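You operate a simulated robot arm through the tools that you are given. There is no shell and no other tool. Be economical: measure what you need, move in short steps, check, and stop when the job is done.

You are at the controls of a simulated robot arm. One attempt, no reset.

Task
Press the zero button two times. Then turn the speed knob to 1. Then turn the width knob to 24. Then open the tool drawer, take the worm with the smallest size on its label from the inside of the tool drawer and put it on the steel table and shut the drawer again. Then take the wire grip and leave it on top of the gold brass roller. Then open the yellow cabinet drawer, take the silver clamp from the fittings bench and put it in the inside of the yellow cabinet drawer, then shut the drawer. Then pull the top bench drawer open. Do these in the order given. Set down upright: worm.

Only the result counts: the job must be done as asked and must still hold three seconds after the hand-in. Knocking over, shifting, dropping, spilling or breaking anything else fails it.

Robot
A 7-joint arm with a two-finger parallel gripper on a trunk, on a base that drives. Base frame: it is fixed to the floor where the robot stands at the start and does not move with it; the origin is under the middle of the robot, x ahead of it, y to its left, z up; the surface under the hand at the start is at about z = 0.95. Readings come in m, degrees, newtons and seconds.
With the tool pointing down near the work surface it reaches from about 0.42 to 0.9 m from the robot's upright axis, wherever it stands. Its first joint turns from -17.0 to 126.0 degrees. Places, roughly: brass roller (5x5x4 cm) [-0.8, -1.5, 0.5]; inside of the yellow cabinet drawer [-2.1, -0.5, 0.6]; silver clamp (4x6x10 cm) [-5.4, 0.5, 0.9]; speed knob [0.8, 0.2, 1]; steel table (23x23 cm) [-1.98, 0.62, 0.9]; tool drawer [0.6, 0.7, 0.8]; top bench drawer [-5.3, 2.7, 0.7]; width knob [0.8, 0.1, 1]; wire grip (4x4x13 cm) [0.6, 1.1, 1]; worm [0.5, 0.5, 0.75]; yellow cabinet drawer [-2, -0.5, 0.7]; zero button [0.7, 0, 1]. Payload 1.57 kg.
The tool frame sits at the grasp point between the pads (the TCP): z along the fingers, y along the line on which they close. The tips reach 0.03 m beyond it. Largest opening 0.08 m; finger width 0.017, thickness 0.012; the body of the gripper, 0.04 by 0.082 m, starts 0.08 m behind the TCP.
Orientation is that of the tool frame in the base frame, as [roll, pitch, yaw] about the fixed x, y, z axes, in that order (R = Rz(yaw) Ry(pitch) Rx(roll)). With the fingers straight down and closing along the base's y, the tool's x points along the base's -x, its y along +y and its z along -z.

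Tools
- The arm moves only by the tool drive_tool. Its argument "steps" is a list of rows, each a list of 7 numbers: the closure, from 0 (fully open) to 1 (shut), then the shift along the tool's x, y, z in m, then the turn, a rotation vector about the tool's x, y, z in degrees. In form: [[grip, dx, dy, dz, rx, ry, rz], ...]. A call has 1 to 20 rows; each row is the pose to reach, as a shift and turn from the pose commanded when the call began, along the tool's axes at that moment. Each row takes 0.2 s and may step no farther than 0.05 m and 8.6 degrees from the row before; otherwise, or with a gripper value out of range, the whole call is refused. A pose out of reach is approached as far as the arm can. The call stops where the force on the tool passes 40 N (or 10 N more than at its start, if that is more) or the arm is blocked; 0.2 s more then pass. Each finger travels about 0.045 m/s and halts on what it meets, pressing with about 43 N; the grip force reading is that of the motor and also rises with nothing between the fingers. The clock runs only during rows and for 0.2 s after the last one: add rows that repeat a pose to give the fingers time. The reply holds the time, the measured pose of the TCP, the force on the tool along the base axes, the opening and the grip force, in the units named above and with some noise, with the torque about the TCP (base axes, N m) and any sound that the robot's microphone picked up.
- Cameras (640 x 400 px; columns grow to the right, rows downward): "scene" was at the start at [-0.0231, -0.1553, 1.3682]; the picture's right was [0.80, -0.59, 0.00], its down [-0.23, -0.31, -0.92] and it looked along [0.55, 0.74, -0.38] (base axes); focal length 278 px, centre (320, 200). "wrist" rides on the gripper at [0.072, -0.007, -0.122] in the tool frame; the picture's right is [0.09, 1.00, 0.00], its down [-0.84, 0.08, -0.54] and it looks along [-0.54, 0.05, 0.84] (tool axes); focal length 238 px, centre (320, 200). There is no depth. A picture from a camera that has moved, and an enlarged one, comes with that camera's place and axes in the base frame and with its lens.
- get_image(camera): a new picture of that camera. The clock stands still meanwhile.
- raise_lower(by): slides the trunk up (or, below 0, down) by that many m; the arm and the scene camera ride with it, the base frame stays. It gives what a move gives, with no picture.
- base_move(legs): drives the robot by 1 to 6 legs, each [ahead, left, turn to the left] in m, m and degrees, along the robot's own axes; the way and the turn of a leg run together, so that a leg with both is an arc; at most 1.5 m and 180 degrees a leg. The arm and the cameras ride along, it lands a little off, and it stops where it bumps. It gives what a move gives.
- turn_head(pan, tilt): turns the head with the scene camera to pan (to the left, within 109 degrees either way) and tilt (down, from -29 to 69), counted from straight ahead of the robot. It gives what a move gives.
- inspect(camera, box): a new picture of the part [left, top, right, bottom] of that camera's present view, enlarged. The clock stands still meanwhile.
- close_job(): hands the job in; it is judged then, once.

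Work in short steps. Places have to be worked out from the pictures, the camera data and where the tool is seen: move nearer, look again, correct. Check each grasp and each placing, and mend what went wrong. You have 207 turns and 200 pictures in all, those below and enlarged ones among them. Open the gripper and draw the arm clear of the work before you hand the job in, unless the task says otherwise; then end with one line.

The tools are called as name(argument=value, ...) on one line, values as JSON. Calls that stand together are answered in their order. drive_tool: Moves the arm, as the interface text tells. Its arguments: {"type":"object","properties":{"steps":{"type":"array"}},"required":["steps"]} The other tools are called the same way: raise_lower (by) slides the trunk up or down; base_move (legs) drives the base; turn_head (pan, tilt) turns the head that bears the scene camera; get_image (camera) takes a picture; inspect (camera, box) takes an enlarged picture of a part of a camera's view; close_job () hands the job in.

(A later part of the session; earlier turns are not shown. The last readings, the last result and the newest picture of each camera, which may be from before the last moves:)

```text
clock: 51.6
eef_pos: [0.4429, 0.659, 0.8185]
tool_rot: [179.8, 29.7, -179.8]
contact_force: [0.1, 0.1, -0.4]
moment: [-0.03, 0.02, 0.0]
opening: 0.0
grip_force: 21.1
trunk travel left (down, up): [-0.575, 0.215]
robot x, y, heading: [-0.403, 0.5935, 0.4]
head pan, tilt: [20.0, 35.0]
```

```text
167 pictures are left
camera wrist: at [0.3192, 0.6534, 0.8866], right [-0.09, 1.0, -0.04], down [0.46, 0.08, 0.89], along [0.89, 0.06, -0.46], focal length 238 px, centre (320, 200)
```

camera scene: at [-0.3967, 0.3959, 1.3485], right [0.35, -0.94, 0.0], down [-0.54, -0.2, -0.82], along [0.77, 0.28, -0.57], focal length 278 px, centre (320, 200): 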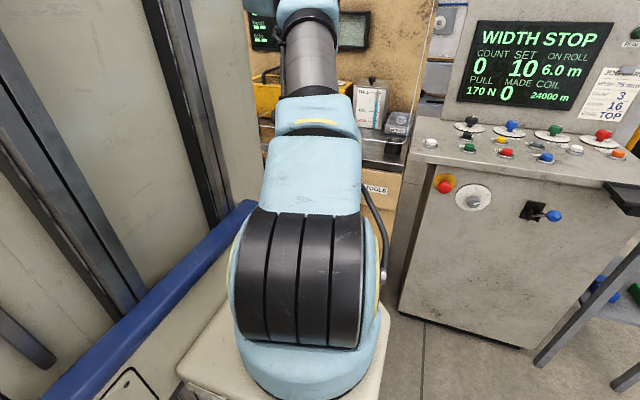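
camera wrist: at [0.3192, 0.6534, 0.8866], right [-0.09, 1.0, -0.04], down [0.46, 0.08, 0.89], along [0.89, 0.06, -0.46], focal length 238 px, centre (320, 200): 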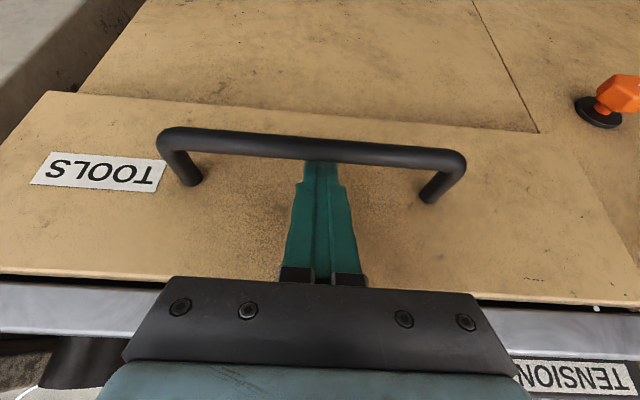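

The bar now hides the fingertips, so they're behind it. I'll go 12 mm deeper and start pulling.

drive_tool(steps=[[1, 0, 0, 0.012, 0, 0, 0], [1, 0.0087, 0, 0.007, 0, 0, 0], [1, 0.0174, 0, 0.002, 0, 0, 0], [1, 0.026, 0, -0.003, 0, 0, 0], [1, 0.035, 0, -0.008, 0, 0, 0], [1, 0.0435, 0, -0.013, 0, 0, 0]])

get_image(camera="wrist")

```text
clock: 53.0
eef_pos: [0.3971, 0.6622, 0.8063]
tool_rot: [179.9, 29.7, -179.7]
contact_force: [0.0, -0.2, 0.3]
moment: [0.03, -0.03, -0.04]
opening: 0.0
grip_force: 22.1
trunk travel left (down, up): [-0.575, 0.215]
robot x, y, heading: [-0.4036, 0.5981, 0.2]
head pan, tilt: [20.0, 35.0]
```

```text
166 pictures are left
camera wrist: at [0.2746, 0.654, 0.8765], right [-0.09, 1.0, -0.04], down [0.46, 0.08, 0.89], along [0.88, 0.06, -0.46], focal length 238 px, centre (320, 200)
```

wrist: 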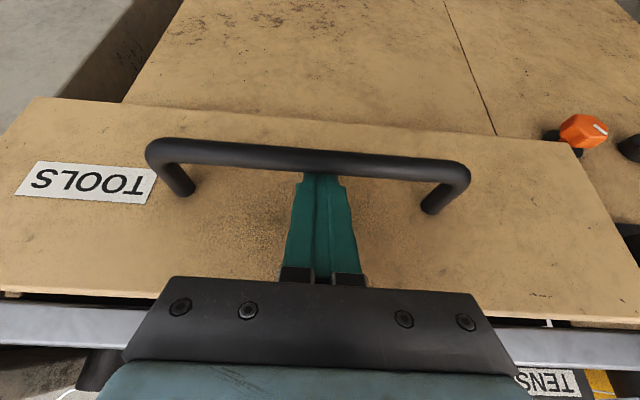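

The drawer follows with little force. Continuing the pull.

drive_tool(steps=[[1, 0.022, 0, -0.0125, 0, 0, 0], [1, 0.044, 0, -0.025, 0, 0, 0], [1, 0.065, 0, -0.037, 0, 0, 0], [1, 0.087, 0, -0.0495, 0, 0, 0], [1, 0.109, 0, -0.062, 0, 0, 0], [1, 0.13, 0, -0.074, 0, 0, 0], [1, 0.152, 0, -0.0866, 0, 0, 0], [1, 0.174, 0, -0.099, 0, 0, 0]])

get_image(camera="wrist")

```text
clock: 54.8
eef_pos: [0.197, 0.6596, 0.8053]
tool_rot: [179.8, 29.6, -179.7]
contact_force: [-0.3, -0.1, -0.1]
moment: [0.0, -0.01, 0.01]
opening: 0.0
grip_force: 21.0
trunk travel left (down, up): [-0.575, 0.215]
robot x, y, heading: [-0.3999, 0.5967, 0.3]
head pan, tilt: [20.0, 35.0]
```

```text
165 pictures are left
camera wrist: at [0.0741, 0.6521, 0.8755], right [-0.09, 1.0, -0.04], down [0.46, 0.08, 0.89], along [0.88, 0.06, -0.46], focal length 238 px, centre (320, 200)
```

wrist: 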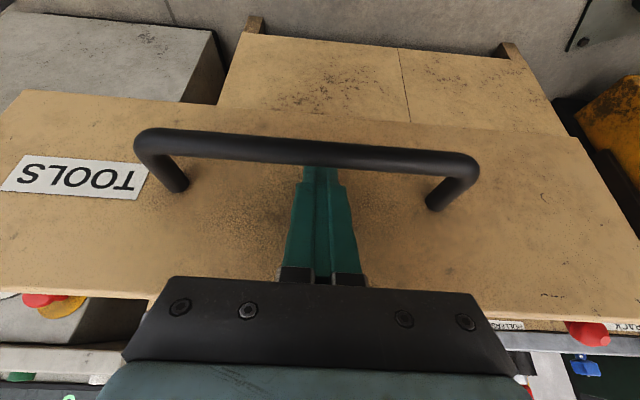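

Drawer open about 24 cm. I'll unhook and rise, straightening the tool to look inside.

drive_tool(steps=[[1, -0.004, 0, 0, 0, 0, 0], [1, -0.004, 0, -0.03, 0, 0, 0], [1, -0.004, 0, -0.07, 0, 0, 0], [0.7, -0.02, 0, -0.11, 0, 0, 0], [0.5, -0.04, 0, -0.15, 0, 7.5, 0], [0.5, -0.06, 0, -0.19, 0, 15, 0], [0.5, -0.08, 0, -0.22, 0, 22.5, 0], [0.5, -0.1, 0, -0.25, 0, 29.7, 0], [0.5, -0.1, 0, -0.25, 0, 29.7, 0]])

get_image(camera="wrist")

```text
clock: 56.8
eef_pos: [0.1605, 0.6572, 1.0747]
tool_rot: [179.8, -0.1, -179.6]
contact_force: [0.3, 0.2, -0.6]
moment: [-0.01, 0.02, 0.02]
opening: 0.0401
grip_force: 0.0
trunk travel left (down, up): [-0.575, 0.215]
robot x, y, heading: [-0.4037, 0.5933, 0.6]
head pan, tilt: [20.0, 35.0]
```

```text
164 pictures are left
camera wrist: at [0.0894, 0.6514, 1.1956], right [-0.1, 0.99, 0.0], down [0.84, 0.08, 0.54], along [0.54, 0.06, -0.84], focal length 238 px, centre (320, 200)
```

wrist: 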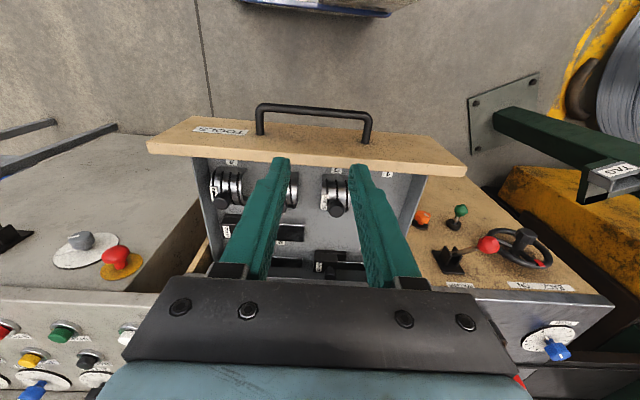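

I see worms with labels. I'll open the gripper and move for a clearer view.

drive_tool(steps=[[0.2, 0.0, 0.03, -0.02, 0, 0, 0], [0, 0.0, 0.06, -0.04, 0, 0, 0], [0, 0, 0.1, -0.05, 0, 0, 0], [0, 0, 0.1, -0.05, 0, 0, 0]])

inspect(camera="wrist", box=[130, 90, 370, 240])

```text
clock: 57.8
eef_pos: [0.1602, 0.7581, 1.1258]
tool_rot: [180.0, 0.1, -179.6]
contact_force: [-0.9, 0.4, 0.3]
moment: [0.01, 0.01, -0.03]
opening: 0.0799
grip_force: 0.0
trunk travel left (down, up): [-0.575, 0.215]
robot x, y, heading: [-0.4044, 0.5955, 0.6]
head pan, tilt: [20.0, 35.0]
```

```text
2.67 times, centred on (250, 165) of wrist
camera zoom: at [0.0878, 0.7508, 1.2469], right [-0.1, 1.0, 0.0], down [0.84, 0.08, 0.54], along [0.54, 0.06, -0.84], focal length 636 px, centre (507, 293)
```

zoom: 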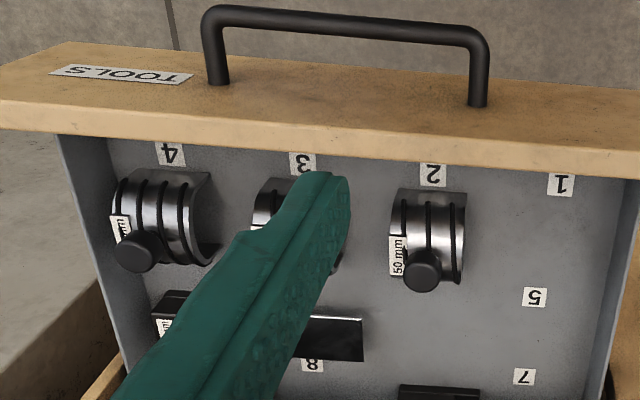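

I need the labels of all items. Shifting the hand to get each label into clear view.

drive_tool(steps=[[0, 0, -0.04, 0, 0, 0, 0], [0, 0, -0.08, 0, 0, 0, 0], [0, 0, -0.12, 0, 0, 0, 0], [0, 0, -0.16, 0, 0, 0, 0], [0, 0, -0.2, 0, 0, 0, 0], [0, 0, -0.23, 0, 0, 0, 0], [0, 0, -0.23, 0, 0, 0, 0]])

inspect(camera="wrist", box=[260, 90, 500, 240])

get_image(camera="wrist")

```text
clock: 59.4
eef_pos: [0.1619, 0.5269, 1.1234]
tool_rot: [179.8, 0.0, -179.7]
contact_force: [0.2, 0.4, 0.5]
moment: [0.01, -0.01, 0.04]
opening: 0.0802
grip_force: 0.1
trunk travel left (down, up): [-0.575, 0.215]
robot x, y, heading: [-0.4093, 0.5981, 0.1]
head pan, tilt: [20.0, 35.0]
```

```text
2.67 times, centred on (380, 165) of wrist
camera zoom: at [0.0889, 0.5198, 1.2443], right [-0.1, 1.0, 0.0], down [0.84, 0.08, 0.54], along [0.54, 0.06, -0.84], focal length 636 px, centre (160, 293)
```

zoom: 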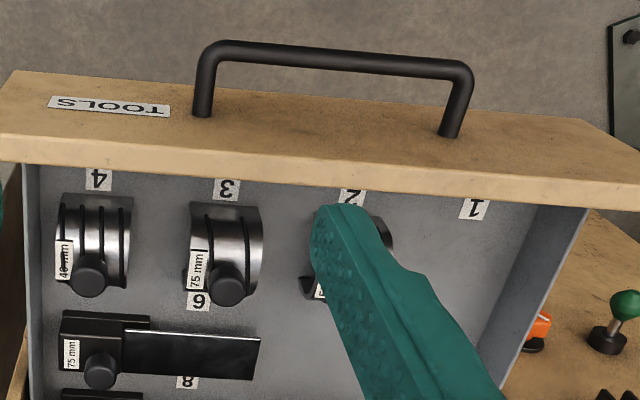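

```text
161 pictures are left
camera wrist: at [0.0889, 0.5198, 1.2443], right [-0.1, 1.0, 0.0], down [0.84, 0.08, 0.54], along [0.54, 0.06, -0.84], focal length 238 px, centre (320, 200)
```

wrist: 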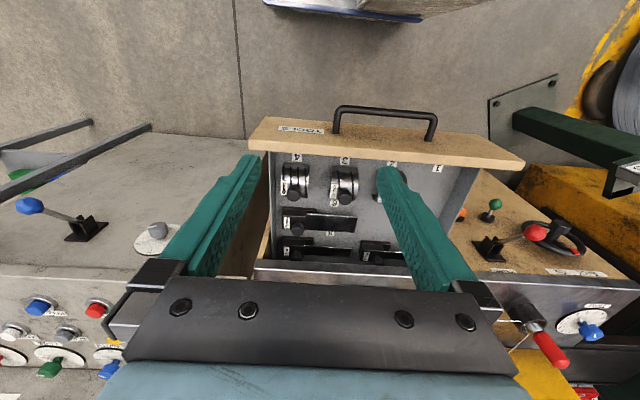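

Silver threaded worms are in 4 (≈40 mm), 3 (75 mm) and 2 (50 mm). The others have flat blades. I'll zoom in to confirm the label and see the shape.

inspect(camera="wrist", box=[270, 145, 350, 195])

inspect(camera="wrist", box=[270, 195, 430, 270])

```text
8.00 times, centred on (310, 170) of wrist
camera zoom: at [0.0889, 0.5198, 1.2443], right [-0.1, 1.0, 0.0], down [0.84, 0.08, 0.54], along [0.54, 0.06, -0.84], focal length 1907 px, centre (400, 440)
```

zoom: 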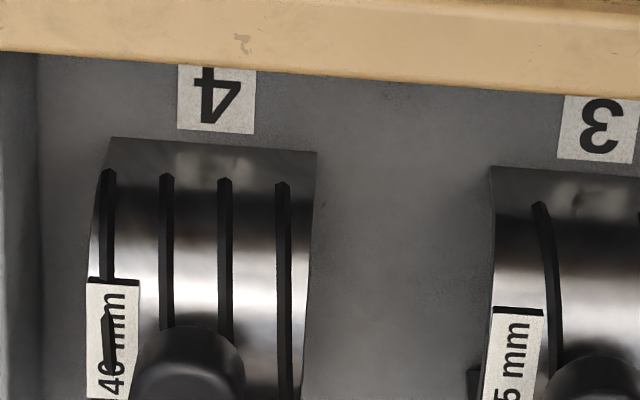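

```text
4.00 times, centred on (350, 232) of wrist
camera zoom: at [0.0889, 0.5198, 1.2443], right [-0.1, 1.0, 0.0], down [0.84, 0.08, 0.54], along [0.54, 0.06, -0.84], focal length 953 px, centre (200, 70)
```

zoom: 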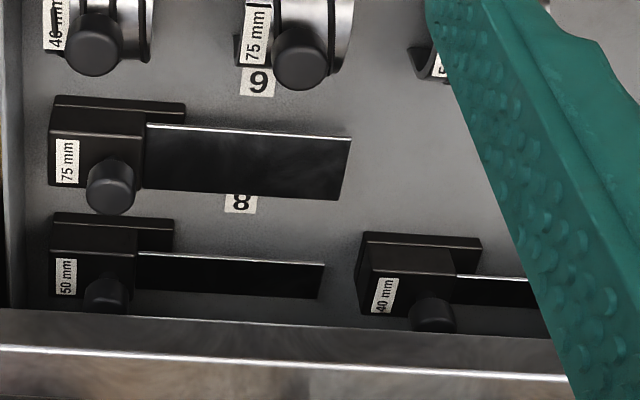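

The smallest worm is the 40 mm one in slot 4, with its knob top at about (0.353, 0.4925, 0.82). I'll hover above its knob.

drive_tool(steps=[[0, -0.04, -0.007, 0.02, 0, 0, 0], [0, -0.08, -0.014, 0.04, 0, 0, 0], [0, -0.12, -0.021, 0.07, 0, 0, 0], [0, -0.155, -0.028, 0.1, 0, 0, 0], [0, -0.191, -0.0344, 0.13, 0, 0, 0], [0, -0.191, -0.0344, 0.17, 0, 0, 0], [0, -0.191, -0.0344, 0.2, 0, 0, 0], [0, -0.191, -0.0344, 0.2, 0, 0, 0]])

get_image(camera="wrist")

```text
refused: row 3 steps farther than a row can; nothing moved
```

```text
158 pictures are left
camera wrist: at [0.0889, 0.5198, 1.2443], right [-0.1, 1.0, 0.0], down [0.84, 0.08, 0.54], along [0.54, 0.06, -0.84], focal length 238 px, centre (320, 200)
```

wrist: 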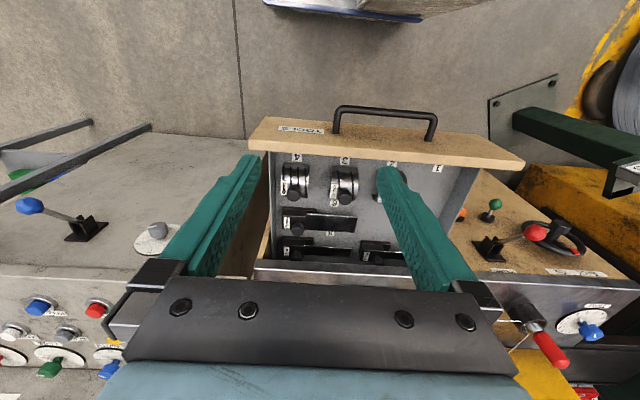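

One step was too long, so I'll resend with smaller steps.

drive_tool(steps=[[0, -0.035, -0.006, 0.02, 0, 0, 0], [0, -0.07, -0.012, 0.04, 0, 0, 0], [0, -0.105, -0.018, 0.06, 0, 0, 0], [0, -0.14, -0.024, 0.08, 0, 0, 0], [0, -0.17, -0.03, 0.1, 0, 0, 0], [0, -0.191, -0.0344, 0.13, 0, 0, 0], [0, -0.191, -0.0344, 0.17, 0, 0, 0], [0, -0.191, -0.0344, 0.2, 0, 0, 0], [0, -0.191, -0.0344, 0.2, 0, 0, 0]])

get_image(camera="wrist")

```text
clock: 61.4
eef_pos: [0.3534, 0.4946, 0.9241]
tool_rot: [179.8, 0.1, -179.6]
contact_force: [1.7, -0.1, -0.3]
moment: [0.01, -0.01, -0.01]
opening: 0.0799
grip_force: 0.1
trunk travel left (down, up): [-0.575, 0.215]
robot x, y, heading: [-0.4044, 0.597, 0.5]
head pan, tilt: [20.0, 35.0]
```

```text
157 pictures are left
camera wrist: at [0.2808, 0.4882, 1.0442], right [-0.1, 1.0, 0.0], down [0.84, 0.08, 0.54], along [0.54, 0.06, -0.84], focal length 238 px, centre (320, 200)
```

wrist: 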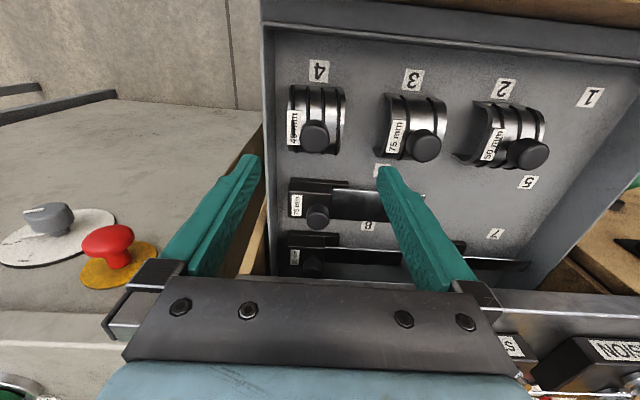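

The knob is centred under the tool. The drawer wall is close on the right, so I'll narrow the opening to 5 cm before descending to the knob.

drive_tool(steps=[[0.375, 0, -0.001, 0, 0, 0, 0], [0.375, 0, -0.001, 0.03, 0, 0, 0], [0.375, 0, -0.001, 0.06, 0, 0, 0], [0.375, 0, -0.001, 0.08, 0, 0, 0], [0.375, 0, -0.001, 0.092, 0, 0, 0], [0.375, 0, -0.001, 0.096, 0, 0, 0]])

get_image(camera="wrist")

```text
clock: 62.8
eef_pos: [0.3538, 0.4955, 0.8259]
tool_rot: [179.8, 0.0, -179.6]
contact_force: [0.8, 1.0, -0.1]
moment: [0.01, 0.0, -0.02]
opening: 0.0499
grip_force: 0.0
trunk travel left (down, up): [-0.575, 0.215]
robot x, y, heading: [-0.3956, 0.5959, 0.5]
head pan, tilt: [20.0, 35.0]
```

```text
156 pictures are left
camera wrist: at [0.2812, 0.4877, 0.9478], right [-0.1, 1.0, 0.0], down [0.84, 0.08, 0.54], along [0.54, 0.06, -0.84], focal length 238 px, centre (320, 200)
```

wrist: 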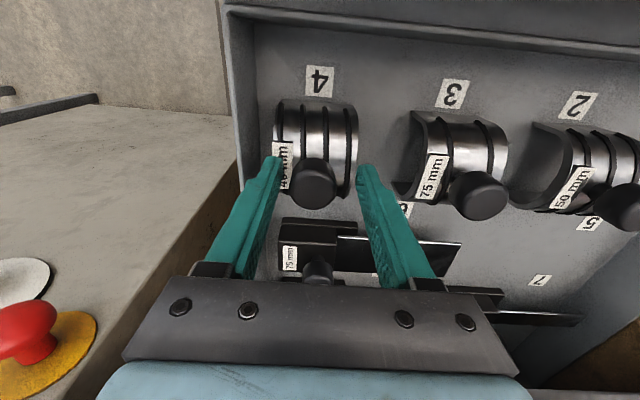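

Knob sits between the fingers. A 3 mm correction, then close.

drive_tool(steps=[[0.375, -0.003, -0.003, 0.002, 0, 0, 0], [0.7, -0.003, -0.003, 0.002, 0, 0, 0], [1, -0.003, -0.003, 0.002, 0, 0, 0], [1, -0.003, -0.003, 0.002, 0, 0, 0], [1, -0.003, -0.003, 0.002, 0, 0, 0]])

```text
clock: 64.0
eef_pos: [0.3565, 0.4914, 0.8247]
tool_rot: [179.9, 0.0, -179.6]
contact_force: [1.0, -0.4, 0.1]
moment: [-0.08, -0.04, -0.02]
opening: 0.0293
grip_force: 38.3
trunk travel left (down, up): [-0.575, 0.215]
robot x, y, heading: [-0.401, 0.5973, 0.5]
head pan, tilt: [20.0, 35.0]
```

Gripped at 29 mm. Lifting clear of the drawer.

drive_tool(steps=[[1, 0, 0, -0.03, 0, 0, 0], [1, 0, 0, -0.07, 0, 0, 0], [1, 0, 0, -0.11, 0, 0, 0], [1, 0, 0, -0.15, 0, 0, 0], [1, 0, 0, -0.19, 0, 0, 0], [1, 0, 0, -0.23, 0, 0, 0], [1, 0, 0, -0.23, 0, 0, 0]])

get_image(camera="wrist")

```text
clock: 65.6
eef_pos: [0.3549, 0.4912, 1.0554]
tool_rot: [179.8, 0.0, -179.5]
contact_force: [-0.6, 0.1, -3.9]
moment: [-0.01, 0.02, 0.0]
opening: 0.0294
grip_force: 38.8
trunk travel left (down, up): [-0.575, 0.215]
robot x, y, heading: [-0.4018, 0.599, 0.3]
head pan, tilt: [20.0, 35.0]
```

```text
155 pictures are left
camera wrist: at [0.2829, 0.4845, 1.1763], right [-0.1, 1.0, 0.0], down [0.84, 0.08, 0.54], along [0.54, 0.06, -0.84], focal length 238 px, centre (320, 200)
```

wrist: 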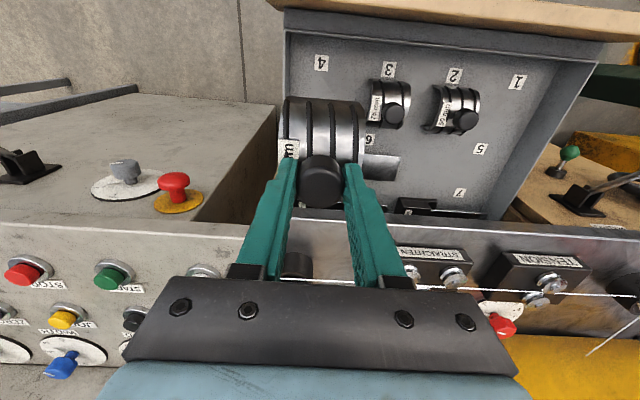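

Worm is held (≈0.4 kg). I'll bring the hand in close, back off, and turn right to survey the area behind.

drive_tool(steps=[[1, 0.04, 0, -0.02, 0, 0, 0], [1, 0.08, 0, -0.04, 0, 0, 0], [1, 0.12, 0, -0.05, 0, 0, 0], [1, 0.16, 0, -0.05, 0, 0, 0], [1, 0.2, 0, -0.05, 0, 0, 0], [1, 0.24, 0, -0.05, 0, 0, 0], [1, 0.24, 0, -0.05, 0, 0, 0]])

base_move(legs=[[-0.25, 0, 0], [0, 0, -90]])

turn_head(pan=-80, tilt=25)

get_image(camera="scene")

turn_head(pan=-25, tilt=25)

get_image(camera="scene")

```text
clock: 67.2
eef_pos: [0.116, 0.4877, 1.1053]
tool_rot: [179.7, 0.0, -179.5]
contact_force: [0.4, 0.0, -4.2]
moment: [0.0, 0.01, 0.04]
opening: 0.0291
grip_force: 39.2
trunk travel left (down, up): [-0.575, 0.215]
robot x, y, heading: [-0.4028, 0.6001, 0.5]
head pan, tilt: [20.0, 35.0]
```

```text
clock: 72.9
eef_pos: [-0.766, 0.0781, 1.1052]
tool_rot: [179.8, 0.0, 89.5]
contact_force: [0.5, 0.1, -3.9]
moment: [-0.01, -0.03, 0.01]
opening: 0.0291
grip_force: 38.9
trunk travel left (down, up): [-0.575, 0.215]
robot x, y, heading: [-0.6507, 0.592, -90.8]
head pan, tilt: [20.0, 35.0]
```

```text
clock: 74.6
eef_pos: [-0.7669, 0.0776, 1.1055]
tool_rot: [179.7, 0.1, 89.4]
contact_force: [0.3, -1.1, -3.2]
moment: [0.01, -0.01, -0.01]
opening: 0.0293
grip_force: 39.1
trunk travel left (down, up): [-0.575, 0.215]
robot x, y, heading: [-0.649, 0.5913, -90.4]
head pan, tilt: [-80.0, 25.0]
```

```text
154 pictures are left
camera scene: at [-0.9692, 0.6614, 1.2142], right [-0.16, 0.99, 0.0], down [0.42, 0.07, -0.91], along [-0.89, -0.15, -0.42], focal length 278 px, centre (320, 200)
```

scene: 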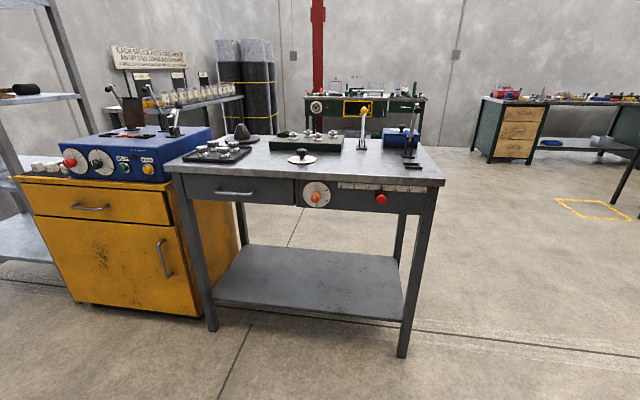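

```text
clock: 75.9
eef_pos: [-0.7673, 0.077, 1.1046]
tool_rot: [179.8, 0.0, 89.5]
contact_force: [0.0, 0.6, -4.2]
moment: [0.04, 0.02, -0.01]
opening: 0.0295
grip_force: 38.7
trunk travel left (down, up): [-0.575, 0.215]
robot x, y, heading: [-0.653, 0.5983, -90.4]
head pan, tilt: [-25.0, 25.0]
```

```text
153 pictures are left
camera scene: at [-0.9181, 0.5934, 1.2142], right [-0.9, 0.43, 0.0], down [0.18, 0.38, -0.91], along [-0.39, -0.82, -0.42], focal length 278 px, centre (320, 200)
```

scene: 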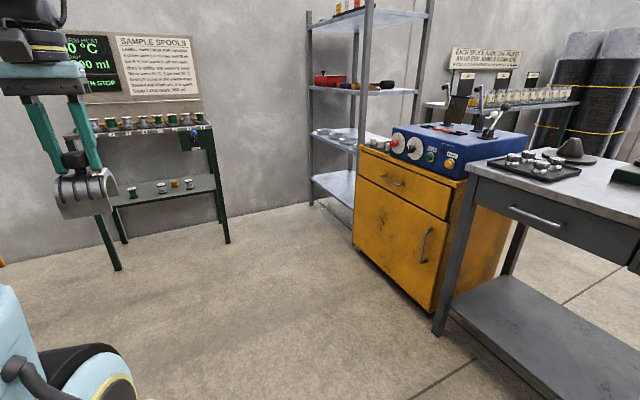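

The grey steel table is ahead once I face −x; the target spot (−1.98, 0.62) looks free. I'll turn to face it, with the arm retracted.

base_move(legs=[[0, 0, -89.5], [0.5, 0, 0]])

turn_head(pan=-5, tilt=30)

get_image(camera="scene")

get_image(camera="wrist")

```text
clock: 82.6
eef_pos: [-1.6734, 0.7093, 1.1055]
tool_rot: [179.8, 0.1, -0.2]
contact_force: [0.0, 0.0, -3.7]
moment: [0.0, -0.03, 0.0]
opening: 0.0292
grip_force: 38.4
trunk travel left (down, up): [-0.575, 0.215]
robot x, y, heading: [-1.1538, 0.5947, 179.6]
head pan, tilt: [-25.0, 25.0]
```

```text
clock: 83.5
eef_pos: [-1.6718, 0.7094, 1.1051]
tool_rot: [179.7, 0.0, -0.2]
contact_force: [-0.1, -0.1, -3.9]
moment: [0.0, -0.04, 0.01]
opening: 0.0294
grip_force: 38.8
trunk travel left (down, up): [-0.575, 0.215]
robot x, y, heading: [-1.1556, 0.5962, 179.6]
head pan, tilt: [-5.0, 30.0]
```

```text
152 pictures are left
camera scene: at [-1.1621, 0.8346, 1.2063], right [0.09, 1.0, 0.0], down [0.5, -0.05, -0.87], along [-0.86, 0.08, -0.5], focal length 278 px, centre (320, 200)
```

scene: 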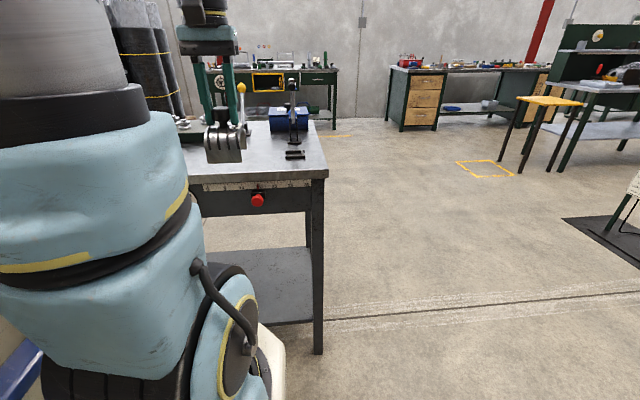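

```text
151 pictures are left
camera wrist: at [-1.6005, 0.716, 1.2265], right [0.09, -1.0, 0.0], down [-0.84, -0.07, 0.54], along [-0.54, -0.05, -0.84], focal length 238 px, centre (320, 200)
```

wrist: 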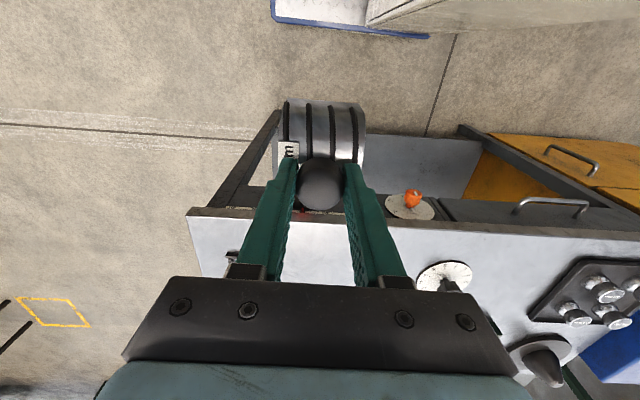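

The target zone (−1.98, 0.62) is free between the dial disc (y≈0.43) and the small black item (y≈0.85). I'll drive 10 cm closer, then move the worm above it.

base_move(legs=[[0.1, 0, 0]])

drive_tool(steps=[[1, -0.035, 0.018, 0, 0, 0, 0], [1, -0.07, 0.036, 0, 0, 0, 0], [1, -0.105, 0.054, 0, 0, 0, 0], [1, -0.14, 0.072, 0, 0, 0, 0], [1, -0.17, 0.088, 0.02, 0, 0, 0], [1, -0.195, 0.088, 0.04, 0, 0, 0], [1, -0.195, 0.088, 0.05, 0, 0, 0], [1, -0.195, 0.088, 0.05, 0, 0, 0]])

get_image(camera="wrist")

get_image(camera="scene")

```text
clock: 84.6
eef_pos: [-1.7726, 0.7086, 1.1055]
tool_rot: [179.8, -0.1, -0.1]
contact_force: [-0.3, 0.4, -2.4]
moment: [0.02, 0.01, -0.02]
opening: 0.0294
grip_force: 38.7
trunk travel left (down, up): [-0.575, 0.215]
robot x, y, heading: [-1.2551, 0.5981, 179.8]
head pan, tilt: [-5.0, 30.0]
```

```text
clock: 86.4
eef_pos: [-1.9671, 0.6197, 1.0547]
tool_rot: [179.8, 0.0, -0.1]
contact_force: [0.1, -0.1, -2.5]
moment: [-0.01, -0.03, 0.0]
opening: 0.0295
grip_force: 39.4
trunk travel left (down, up): [-0.575, 0.215]
robot x, y, heading: [-1.2542, 0.5948, 179.8]
head pan, tilt: [-5.0, 30.0]
```

```text
150 pictures are left
camera wrist: at [-1.8965, 0.6273, 1.1763], right [0.09, -1.0, 0.0], down [-0.84, -0.07, 0.54], along [-0.54, -0.05, -0.84], focal length 238 px, centre (320, 200)
```

wrist: 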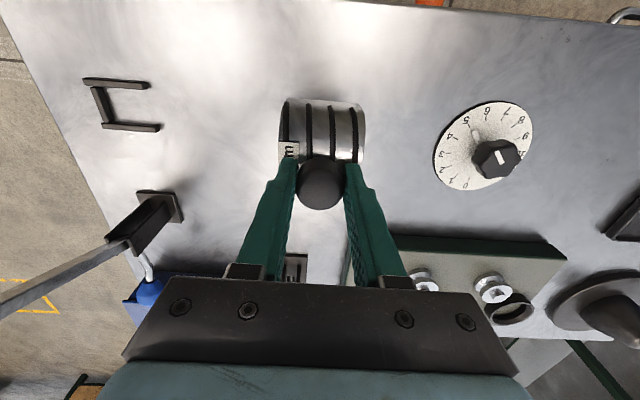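

```text
149 pictures are left
camera scene: at [-1.2631, 0.8348, 1.2063], right [0.09, 1.0, 0.0], down [0.5, -0.04, -0.87], along [-0.86, 0.08, -0.5], focal length 278 px, centre (320, 200)
```

scene: 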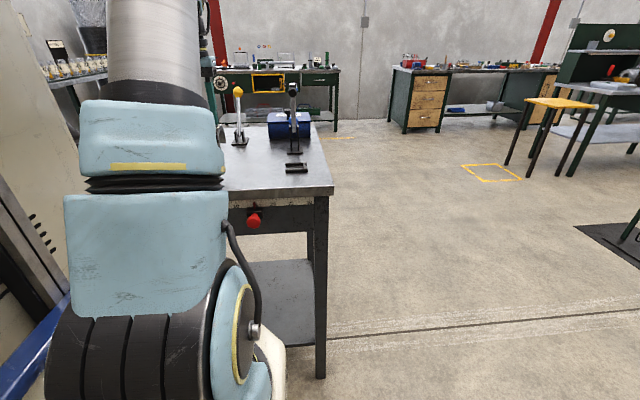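

Clear space below. Lowering slowly until contact.

drive_tool(steps=[[1, -0.01, 0, 0.02, 0, 0, 0], [1, -0.01, 0, 0.04, 0, 0, 0], [1, -0.01, 0, 0.052, 0, 0, 0], [1, -0.01, 0, 0.058, 0, 0, 0], [1, -0.01, 0, 0.062, 0, 0, 0]])

```text
clock: 87.6
eef_pos: [-1.9774, 0.6212, 0.9931]
tool_rot: [179.9, 0.1, -0.1]
contact_force: [0.1, 0.5, -4.2]
moment: [-0.01, 0.01, -0.01]
opening: 0.0294
grip_force: 39.1
trunk travel left (down, up): [-0.575, 0.215]
robot x, y, heading: [-1.2568, 0.5964, 180.0]
head pan, tilt: [-5.0, 30.0]
```

drive_tool(steps=[[1, 0, 0, 0.003, 0, 0, 0], [1, 0, 0, 0.006, 0, 0, 0], [1, 0, 0, 0.009, 0, 0, 0], [1, 0, 0, 0.012, 0, 0, 0], [1, 0, 0, 0.015, 0, 0, 0]])

```text
clock: 88.7
eef_pos: [-1.9787, 0.62, 0.9862]
tool_rot: [179.8, 0.7, -0.1]
contact_force: [3.2, 0.9, 17.1]
moment: [0.48, -1.02, -0.01]
opening: 0.0294
grip_force: 38.8
trunk travel left (down, up): [-0.575, 0.215]
robot x, y, heading: [-1.2563, 0.5976, 179.7]
head pan, tilt: [-5.0, 30.0]
stopped in row 5: the force on the tool passed its limit at 44 N (the readings are from after the stop); the commanded pose is now the measured one
```

Contact with the table. I'll ease up slightly, then release and lift.

drive_tool(steps=[[1, 0, 0, -0.002, 0, 0, 0], [0.6, 0, 0, -0.002, 0, 0, 0], [0.3, 0, 0, -0.002, 0, 0, 0], [0.2, 0, 0, -0.002, 0, 0, 0], [0.2, 0, 0, -0.002, 0, 0, 0], [0.2, 0, 0, -0.03, 0, 0, 0], [0.2, 0, 0, -0.07, 0, 0, 0], [0.2, 0.03, 0, -0.1, 0, 0, 0], [0.2, 0.07, 0, -0.11, 0, 0, 0]])

get_image(camera="wrist")

```text
clock: 90.7
eef_pos: [-1.908, 0.6202, 1.0924]
tool_rot: [179.8, 0.4, -0.1]
contact_force: [-1.2, -0.3, -0.4]
moment: [0.0, 0.0, -0.01]
opening: 0.064
grip_force: 0.1
trunk travel left (down, up): [-0.575, 0.215]
robot x, y, heading: [-1.2581, 0.5997, 180.1]
head pan, tilt: [-5.0, 30.0]
```

```text
148 pictures are left
camera wrist: at [-1.8364, 0.6275, 1.2139], right [0.09, -1.0, 0.0], down [-0.83, -0.07, 0.55], along [-0.55, -0.05, -0.84], focal length 238 px, centre (320, 200)
```

wrist: 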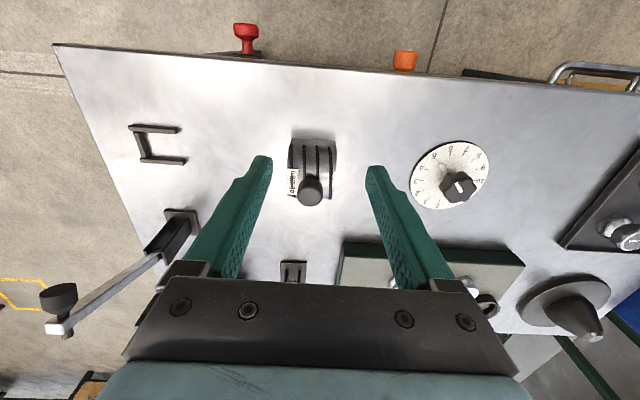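

Worm stands upright on the table. Now back to the drawer: retract, reverse, and turn around the way I came.

drive_tool(steps=[[0.6, 0.04, 0, -0.02, 0, 0, 0], [1, 0.08, 0, -0.02, 0, 0, 0], [1, 0.12, 0, -0.02, 0, 0, 0], [1, 0.15, 0, -0.02, 0, 0, 0]])

base_move(legs=[[-0.6, 0, 0], [0, 0, 180], [0.25, 0, 0]])

get_image(camera="wrist")

```text
clock: 91.7
eef_pos: [-1.7581, 0.6208, 1.1126]
tool_rot: [179.8, 0.4, -0.2]
contact_force: [-0.5, 0.1, 0.0]
moment: [0.01, -0.04, 0.01]
opening: 0.0003
grip_force: 11.7
trunk travel left (down, up): [-0.575, 0.215]
robot x, y, heading: [-1.2568, 0.5993, 179.8]
head pan, tilt: [-5.0, 30.0]
```

```text
clock: 103.8
eef_pos: [0.1034, 0.5619, 1.1117]
tool_rot: [179.8, 0.4, 179.1]
contact_force: [0.3, -0.2, -0.2]
moment: [0.01, 0.0, -0.03]
opening: 0.0
grip_force: 21.8
trunk travel left (down, up): [-0.575, 0.215]
robot x, y, heading: [-0.4002, 0.5907, -0.8]
head pan, tilt: [-5.0, 30.0]
```

```text
147 pictures are left
camera wrist: at [0.0309, 0.5571, 1.2326], right [-0.07, 1.0, 0.0], down [0.83, 0.06, 0.55], along [0.55, 0.04, -0.84], focal length 238 px, centre (320, 200)
```

wrist: 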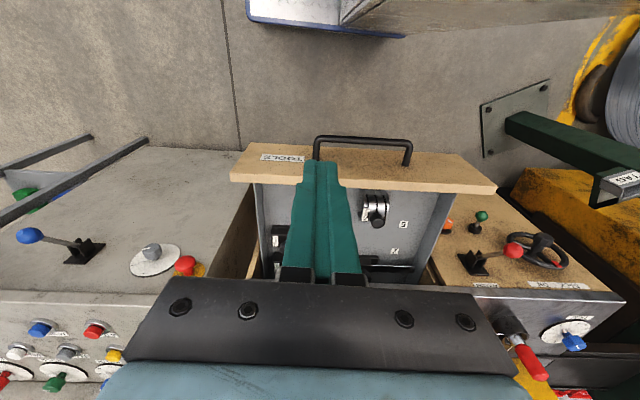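

The open handle is at about x 0.18, y 0.65. I'll tilt the closed fingers and come down in front of the bar to push it shut.

drive_tool(steps=[[1, 0.01, 0.016, 0.035, 0, -5, 0], [1, 0.02, 0.031, 0.07, 0, -10, 0], [1, 0.02, 0.047, 0.105, 0, -15, 0], [1, 0.02, 0.062, 0.145, 0, -20, 0], [1, 0.02, 0.078, 0.185, 0, -25, 0], [1, 0.01, 0.093, 0.22, 0, -30, 0], [1, 0.01, 0.093, 0.22, 0, -30, 0]])

get_image(camera="wrist")

```text
clock: 105.3
eef_pos: [0.1393, 0.5847, 0.8916]
tool_rot: [-179.8, 30.2, 166.7]
contact_force: [-0.1, 0.3, -0.7]
moment: [-0.01, 0.01, 0.01]
opening: 0.0
grip_force: 21.6
trunk travel left (down, up): [-0.575, 0.215]
robot x, y, heading: [-0.3989, 0.5919, -1.0]
head pan, tilt: [-5.0, 30.0]
stopped in row 7: the arm was blocked; the commanded pose is now the measured one
```

```text
146 pictures are left
camera wrist: at [0.0165, 0.6086, 0.9602], right [0.16, 0.99, -0.05], down [0.46, -0.03, 0.89], along [0.88, -0.16, -0.46], focal length 238 px, centre (320, 200)
```

wrist: 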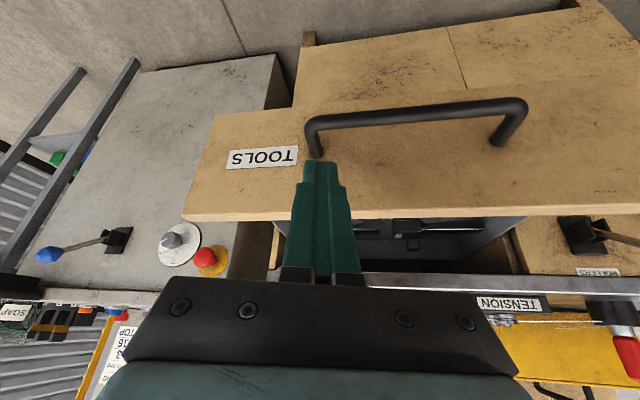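

The arm got blocked from being too folded at this distance. I'll lift away a little and back the base up 15 cm for more room.

drive_tool(steps=[[1, 0, 0, -0.03, 0, 0, 0], [1, 0, 0, -0.06, 0, 0, 0]])

base_move(legs=[[-0.15, 0, 0.8]])

```text
clock: 106.1
eef_pos: [0.1127, 0.5567, 0.9304]
tool_rot: [-178.1, 28.1, 162.4]
contact_force: [0.0, -0.5, -0.8]
moment: [0.01, 0.01, -0.02]
opening: 0.0
grip_force: 21.6
trunk travel left (down, up): [-0.575, 0.215]
robot x, y, heading: [-0.3969, 0.5886, -0.8]
head pan, tilt: [-5.0, 30.0]
stopped in row 2: the arm was blocked; the commanded pose is now the measured one
```

```text
clock: 107.5
eef_pos: [-0.0371, 0.5672, 0.9327]
tool_rot: [-178.3, 28.5, 162.9]
contact_force: [-0.1, -0.6, -0.2]
moment: [0.02, -0.03, -0.03]
opening: 0.0
grip_force: 21.8
trunk travel left (down, up): [-0.575, 0.215]
robot x, y, heading: [-0.5506, 0.5965, -0.2]
head pan, tilt: [-5.0, 30.0]
```

Moving outward and restoring the yaw to 180°.

drive_tool(steps=[[1, -0.024, 0.023, 0.007, -2, 0, -3.7], [1, -0.048, 0.046, 0.014, -4, 0, -7.4], [1, -0.071, 0.069, 0.022, -6, 0, -11.1], [1, -0.095, 0.092, 0.029, -8.1, 0, -14.9], [1, -0.095, 0.092, 0.029, -8.1, 0, -14.9]])

get_image(camera="wrist")

```text
clock: 108.7
eef_pos: [0.0786, 0.6302, 0.9524]
tool_rot: [-178.2, 28.3, -179.8]
contact_force: [0.1, -0.5, -0.1]
moment: [0.0, -0.02, -0.01]
opening: 0.0
grip_force: 21.1
trunk travel left (down, up): [-0.575, 0.215]
robot x, y, heading: [-0.5512, 0.5975, -0.1]
head pan, tilt: [-5.0, 30.0]
```

```text
145 pictures are left
camera wrist: at [-0.0429, 0.6273, 1.0244], right [-0.07, 1.0, -0.07], down [0.48, 0.1, 0.87], along [0.87, 0.03, -0.49], focal length 238 px, centre (320, 200)
```

wrist: 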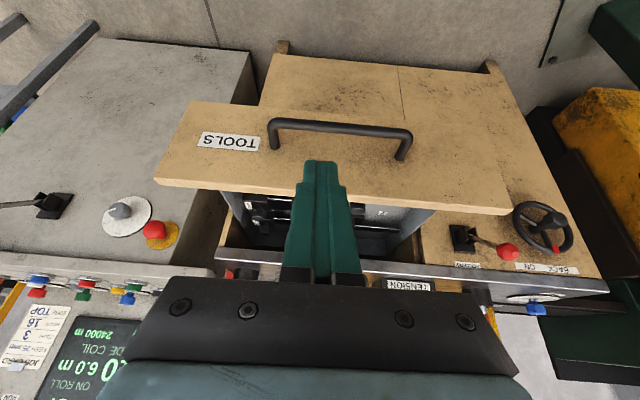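

Bar at about (0.171, 0.652, 0.797). Descending to just in front of it.

drive_tool(steps=[[1, 0.007, 0.005, 0.04, 0, 0, 0], [1, 0.014, 0.01, 0.08, 0, 0, 0], [1, 0.021, 0.015, 0.12, 0, 0, 0], [1, 0.0286, 0.022, 0.1606, 0, 0, 0], [1, 0.0286, 0.022, 0.1606, 0, 0, 0]])

get_image(camera="wrist")

```text
clock: 109.9
eef_pos: [0.1316, 0.6455, 0.7966]
tool_rot: [-178.3, 28.3, -179.9]
contact_force: [0.5, -0.3, 0.1]
moment: [0.03, -0.02, 0.01]
opening: 0.0
grip_force: 21.3
trunk travel left (down, up): [-0.575, 0.215]
robot x, y, heading: [-0.5537, 0.5948, -0.5]
head pan, tilt: [-5.0, 30.0]
```

```text
144 pictures are left
camera wrist: at [0.009, 0.6435, 0.8699], right [-0.07, 1.0, -0.07], down [0.48, 0.09, 0.87], along [0.87, 0.03, -0.48], focal length 238 px, centre (320, 200)
```

wrist: 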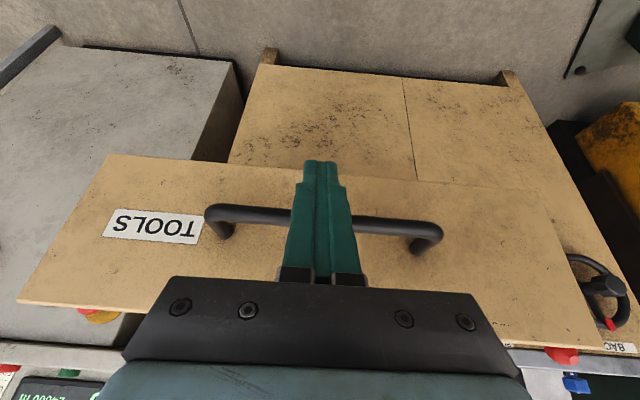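

Fingers are in front of the bar. Pushing the drawer in steadily.

drive_tool(steps=[[1, -0.0176, 0, 0.0095, 0, 0, 0], [1, -0.0352, 0, 0.019, 0, 0, 0], [1, -0.0528, 0, 0.0285, 0, 0, 0], [1, -0.0704, 0, 0.038, 0, 0, 0], [1, -0.088, 0, 0.0474, 0, 0, 0], [1, -0.1056, 0, 0.0569, 0, 0, 0], [1, -0.1232, 0, 0.0664, 0, 0, 0], [1, -0.1408, 0, 0.0758, 0, 0, 0], [1, -0.1584, 0, 0.0853, 0, 0, 0], [1, -0.176, 0, 0.0948, 0, 0, 0], [1, -0.1936, 0, 0.1043, 0, 0, 0], [1, -0.2112, 0, 0.1138, 0, 0, 0], [1, -0.22, 0, 0.1185, 0, 0, 0]])

get_image(camera="wrist")

```text
clock: 112.7
eef_pos: [0.3811, 0.643, 0.7981]
tool_rot: [-178.2, 28.3, -180.0]
contact_force: [0.6, 1.0, 0.0]
moment: [0.0, -0.02, 0.06]
opening: 0.0002
grip_force: 21.8
trunk travel left (down, up): [-0.575, 0.215]
robot x, y, heading: [-0.5496, 0.5976, -0.3]
head pan, tilt: [-5.0, 30.0]
```

```text
143 pictures are left
camera wrist: at [0.2589, 0.6399, 0.8706], right [-0.07, 1.0, -0.07], down [0.48, 0.1, 0.87], along [0.87, 0.02, -0.48], focal length 238 px, centre (320, 200)
```

wrist: 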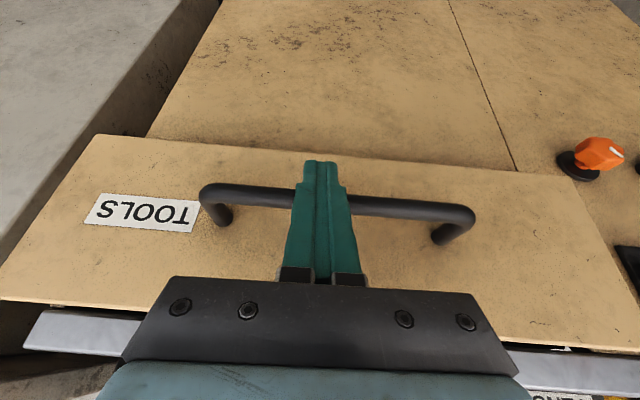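

Still moving freely. I'll continue in small steps until it seats.

drive_tool(steps=[[1, -0.0088, 0, 0.0047, 0, 0, 0], [1, -0.0176, 0, 0.0095, 0, 0, 0], [1, -0.0264, 0, 0.0142, 0, 0, 0], [1, -0.0352, 0, 0.019, 0, 0, 0], [1, -0.044, 0, 0.0237, 0, 0, 0], [1, -0.0484, 0, 0.026, 0, 0, 0]])

get_image(camera="wrist")

```text
clock: 113.7
eef_pos: [0.4166, 0.6426, 0.793]
tool_rot: [-178.2, 27.4, -179.9]
contact_force: [-3.3, 0.2, -0.3]
moment: [-0.01, 0.03, 0.0]
opening: 0.0
grip_force: 21.7
trunk travel left (down, up): [-0.575, 0.215]
robot x, y, heading: [-0.5488, 0.5941, -0.0]
head pan, tilt: [-5.0, 30.0]
stopped in row 5: the force on the tool passed its limit at 82 N (the readings are from after the stop); the commanded pose is now the measured one
```

```text
142 pictures are left
camera wrist: at [0.2962, 0.6411, 0.8679], right [-0.07, 1.0, -0.07], down [0.5, 0.1, 0.86], along [0.87, 0.02, -0.5], focal length 238 px, centre (320, 200)
```

wrist: 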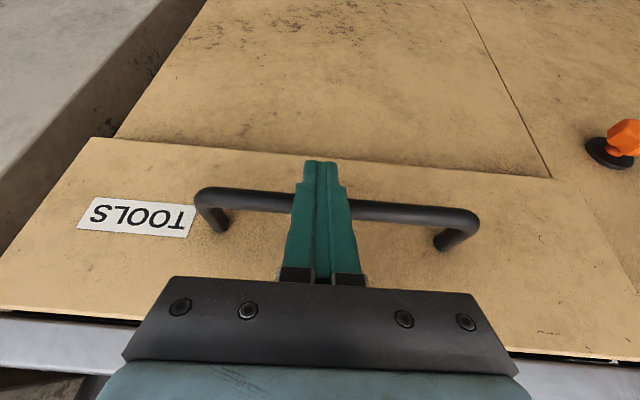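

It hit the end stop, so the drawer is seated. I'll withdraw back and up, then check it and look at the wire grip area.

drive_tool(steps=[[1, 0.026, 0, -0.014, 0, 0, 0], [1, 0.045, 0, -0.035, 0, 0, 0], [1, 0.04, 0, -0.08, 0, 0, 0], [1, 0.03, 0, -0.125, 0, 0, 0], [1, 0.02, 0, -0.17, 0, 0, 0], [1, 0.01, 0, -0.21, 0, 5, 0], [1, -0.01, 0, -0.25, 0, 10, 0], [1, -0.03, 0, -0.29, 0, 15, 0], [1, -0.03, 0, -0.29, 0, 20, 0], [1, -0.03, 0, -0.29, 0, 27, 0]])

get_image(camera="wrist")

```text
clock: 115.9
eef_pos: [0.2911, 0.647, 1.0597]
tool_rot: [-178.3, 0.3, 179.2]
contact_force: [0.1, 0.0, 0.2]
moment: [-0.04, -0.04, -0.02]
opening: 0.0001
grip_force: 21.6
out of reach, approached as far as the arm can: row 10
trunk travel left (down, up): [-0.575, 0.215]
robot x, y, heading: [-0.5539, 0.5951, -0.3]
head pan, tilt: [-5.0, 30.0]
```

```text
141 pictures are left
camera wrist: at [0.2186, 0.6453, 1.1808], right [-0.08, 1.0, -0.03], down [0.83, 0.08, 0.54], along [0.55, 0.02, -0.84], focal length 238 px, centre (320, 200)
```

wrist: 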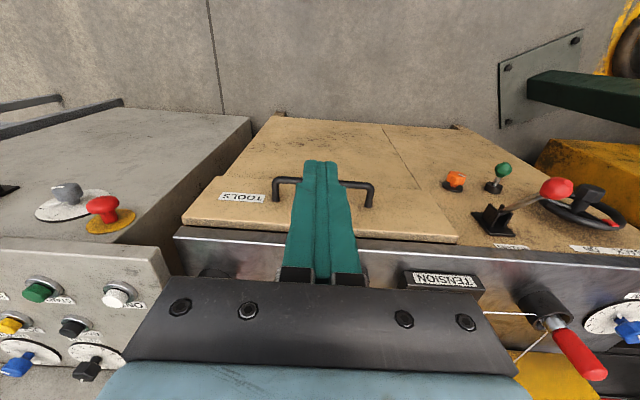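

The drawer is shut (bar back at x≈0.433). Next the wire grip near (0.6, 1.1): raise the trunk, retract the arm, and drive nearer.

raise_lower(by=0.18)

drive_tool(steps=[[0.5, 0.045, 0, 0, 0, 0, 0], [0, 0.09, 0, 0, 0, 0, 0], [0, 0.135, 0, 0, 0, 0, 0], [0, 0.18, 0, 0, 0, 0, 0], [0, 0.225, 0, 0, 0, 0, 0], [0, 0.27, 0, 0, 0, 0, 0]])

base_move(legs=[[0, 0.25, 0], [0.3, 0, 0]])

get_image(camera="wrist")

```text
clock: 117.9
eef_pos: [0.2917, 0.6479, 1.2386]
tool_rot: [-178.3, 0.3, 179.2]
contact_force: [-0.8, -0.8, 0.1]
moment: [0.02, 0.01, 0.03]
opening: 0.0
grip_force: 21.4
trunk travel left (down, up): [-0.755, 0.035]
robot x, y, heading: [-0.5509, 0.5998, 0.1]
head pan, tilt: [-5.0, 30.0]
```

```text
clock: 119.3
eef_pos: [0.0211, 0.6506, 1.2369]
tool_rot: [-178.3, 0.4, 179.1]
contact_force: [0.2, 0.0, -0.6]
moment: [0.01, 0.04, 0.0]
opening: 0.0797
grip_force: 0.1
trunk travel left (down, up): [-0.755, 0.035]
robot x, y, heading: [-0.5504, 0.5914, -0.0]
head pan, tilt: [-5.0, 30.0]
```

```text
clock: 122.8
eef_pos: [0.3241, 0.8999, 1.2377]
tool_rot: [-178.3, 0.3, 179.1]
contact_force: [0.3, 0.0, 0.1]
moment: [-0.01, -0.02, -0.01]
opening: 0.0801
grip_force: 0.1
trunk travel left (down, up): [-0.755, 0.035]
robot x, y, heading: [-0.2504, 0.8416, -0.3]
head pan, tilt: [-5.0, 30.0]
```

```text
140 pictures are left
camera wrist: at [0.2497, 0.8976, 1.3579], right [-0.08, 1.0, -0.03], down [0.83, 0.08, 0.55], along [0.55, 0.02, -0.84], focal length 238 px, centre (320, 200)
```

wrist: 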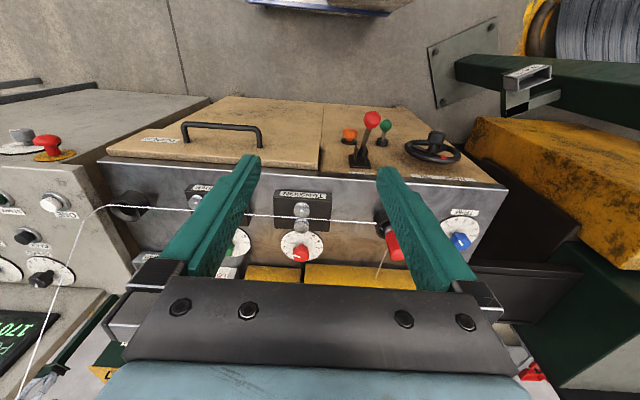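

The object with the red handle near (393, 240) is about where the wire grip should be. Enlarging it.

inspect(camera="wrist", box=[340, 170, 500, 270])

turn_head(pan=35, tilt=25)

get_image(camera="scene")

```text
4.00 times, centred on (420, 220) of wrist
camera zoom: at [0.2497, 0.8976, 1.3579], right [-0.08, 1.0, -0.03], down [0.83, 0.08, 0.55], along [0.55, 0.02, -0.84], focal length 953 px, centre (-80, 120)
```

zoom: 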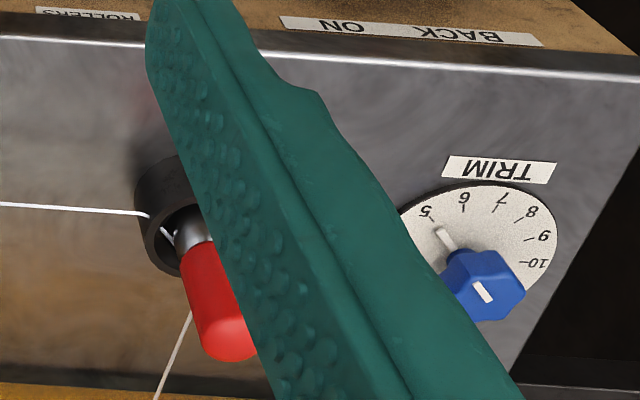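

```text
clock: 123.9
eef_pos: [0.3235, 0.9011, 1.236]
tool_rot: [-178.3, 0.4, 179.1]
contact_force: [0.3, 0.4, -0.5]
moment: [0.02, -0.03, 0.05]
opening: 0.08
grip_force: 0.0
trunk travel left (down, up): [-0.755, 0.035]
robot x, y, heading: [-0.2483, 0.8454, -0.6]
head pan, tilt: [35.0, 25.0]
```

```text
138 pictures are left
camera scene: at [-0.2534, 0.6663, 1.3942], right [0.57, -0.82, 0.0], down [-0.35, -0.24, -0.91], along [0.75, 0.52, -0.42], focal length 278 px, centre (320, 200)
```

scene: 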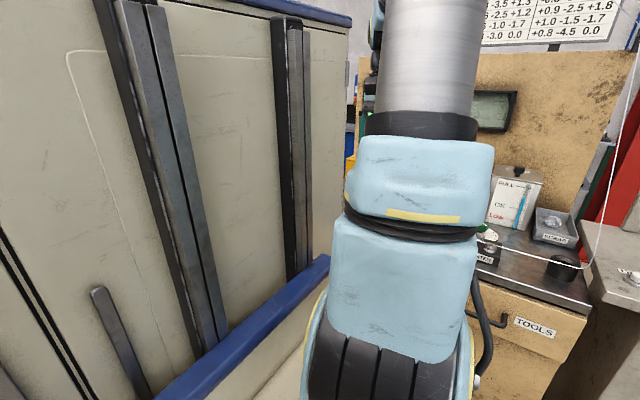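

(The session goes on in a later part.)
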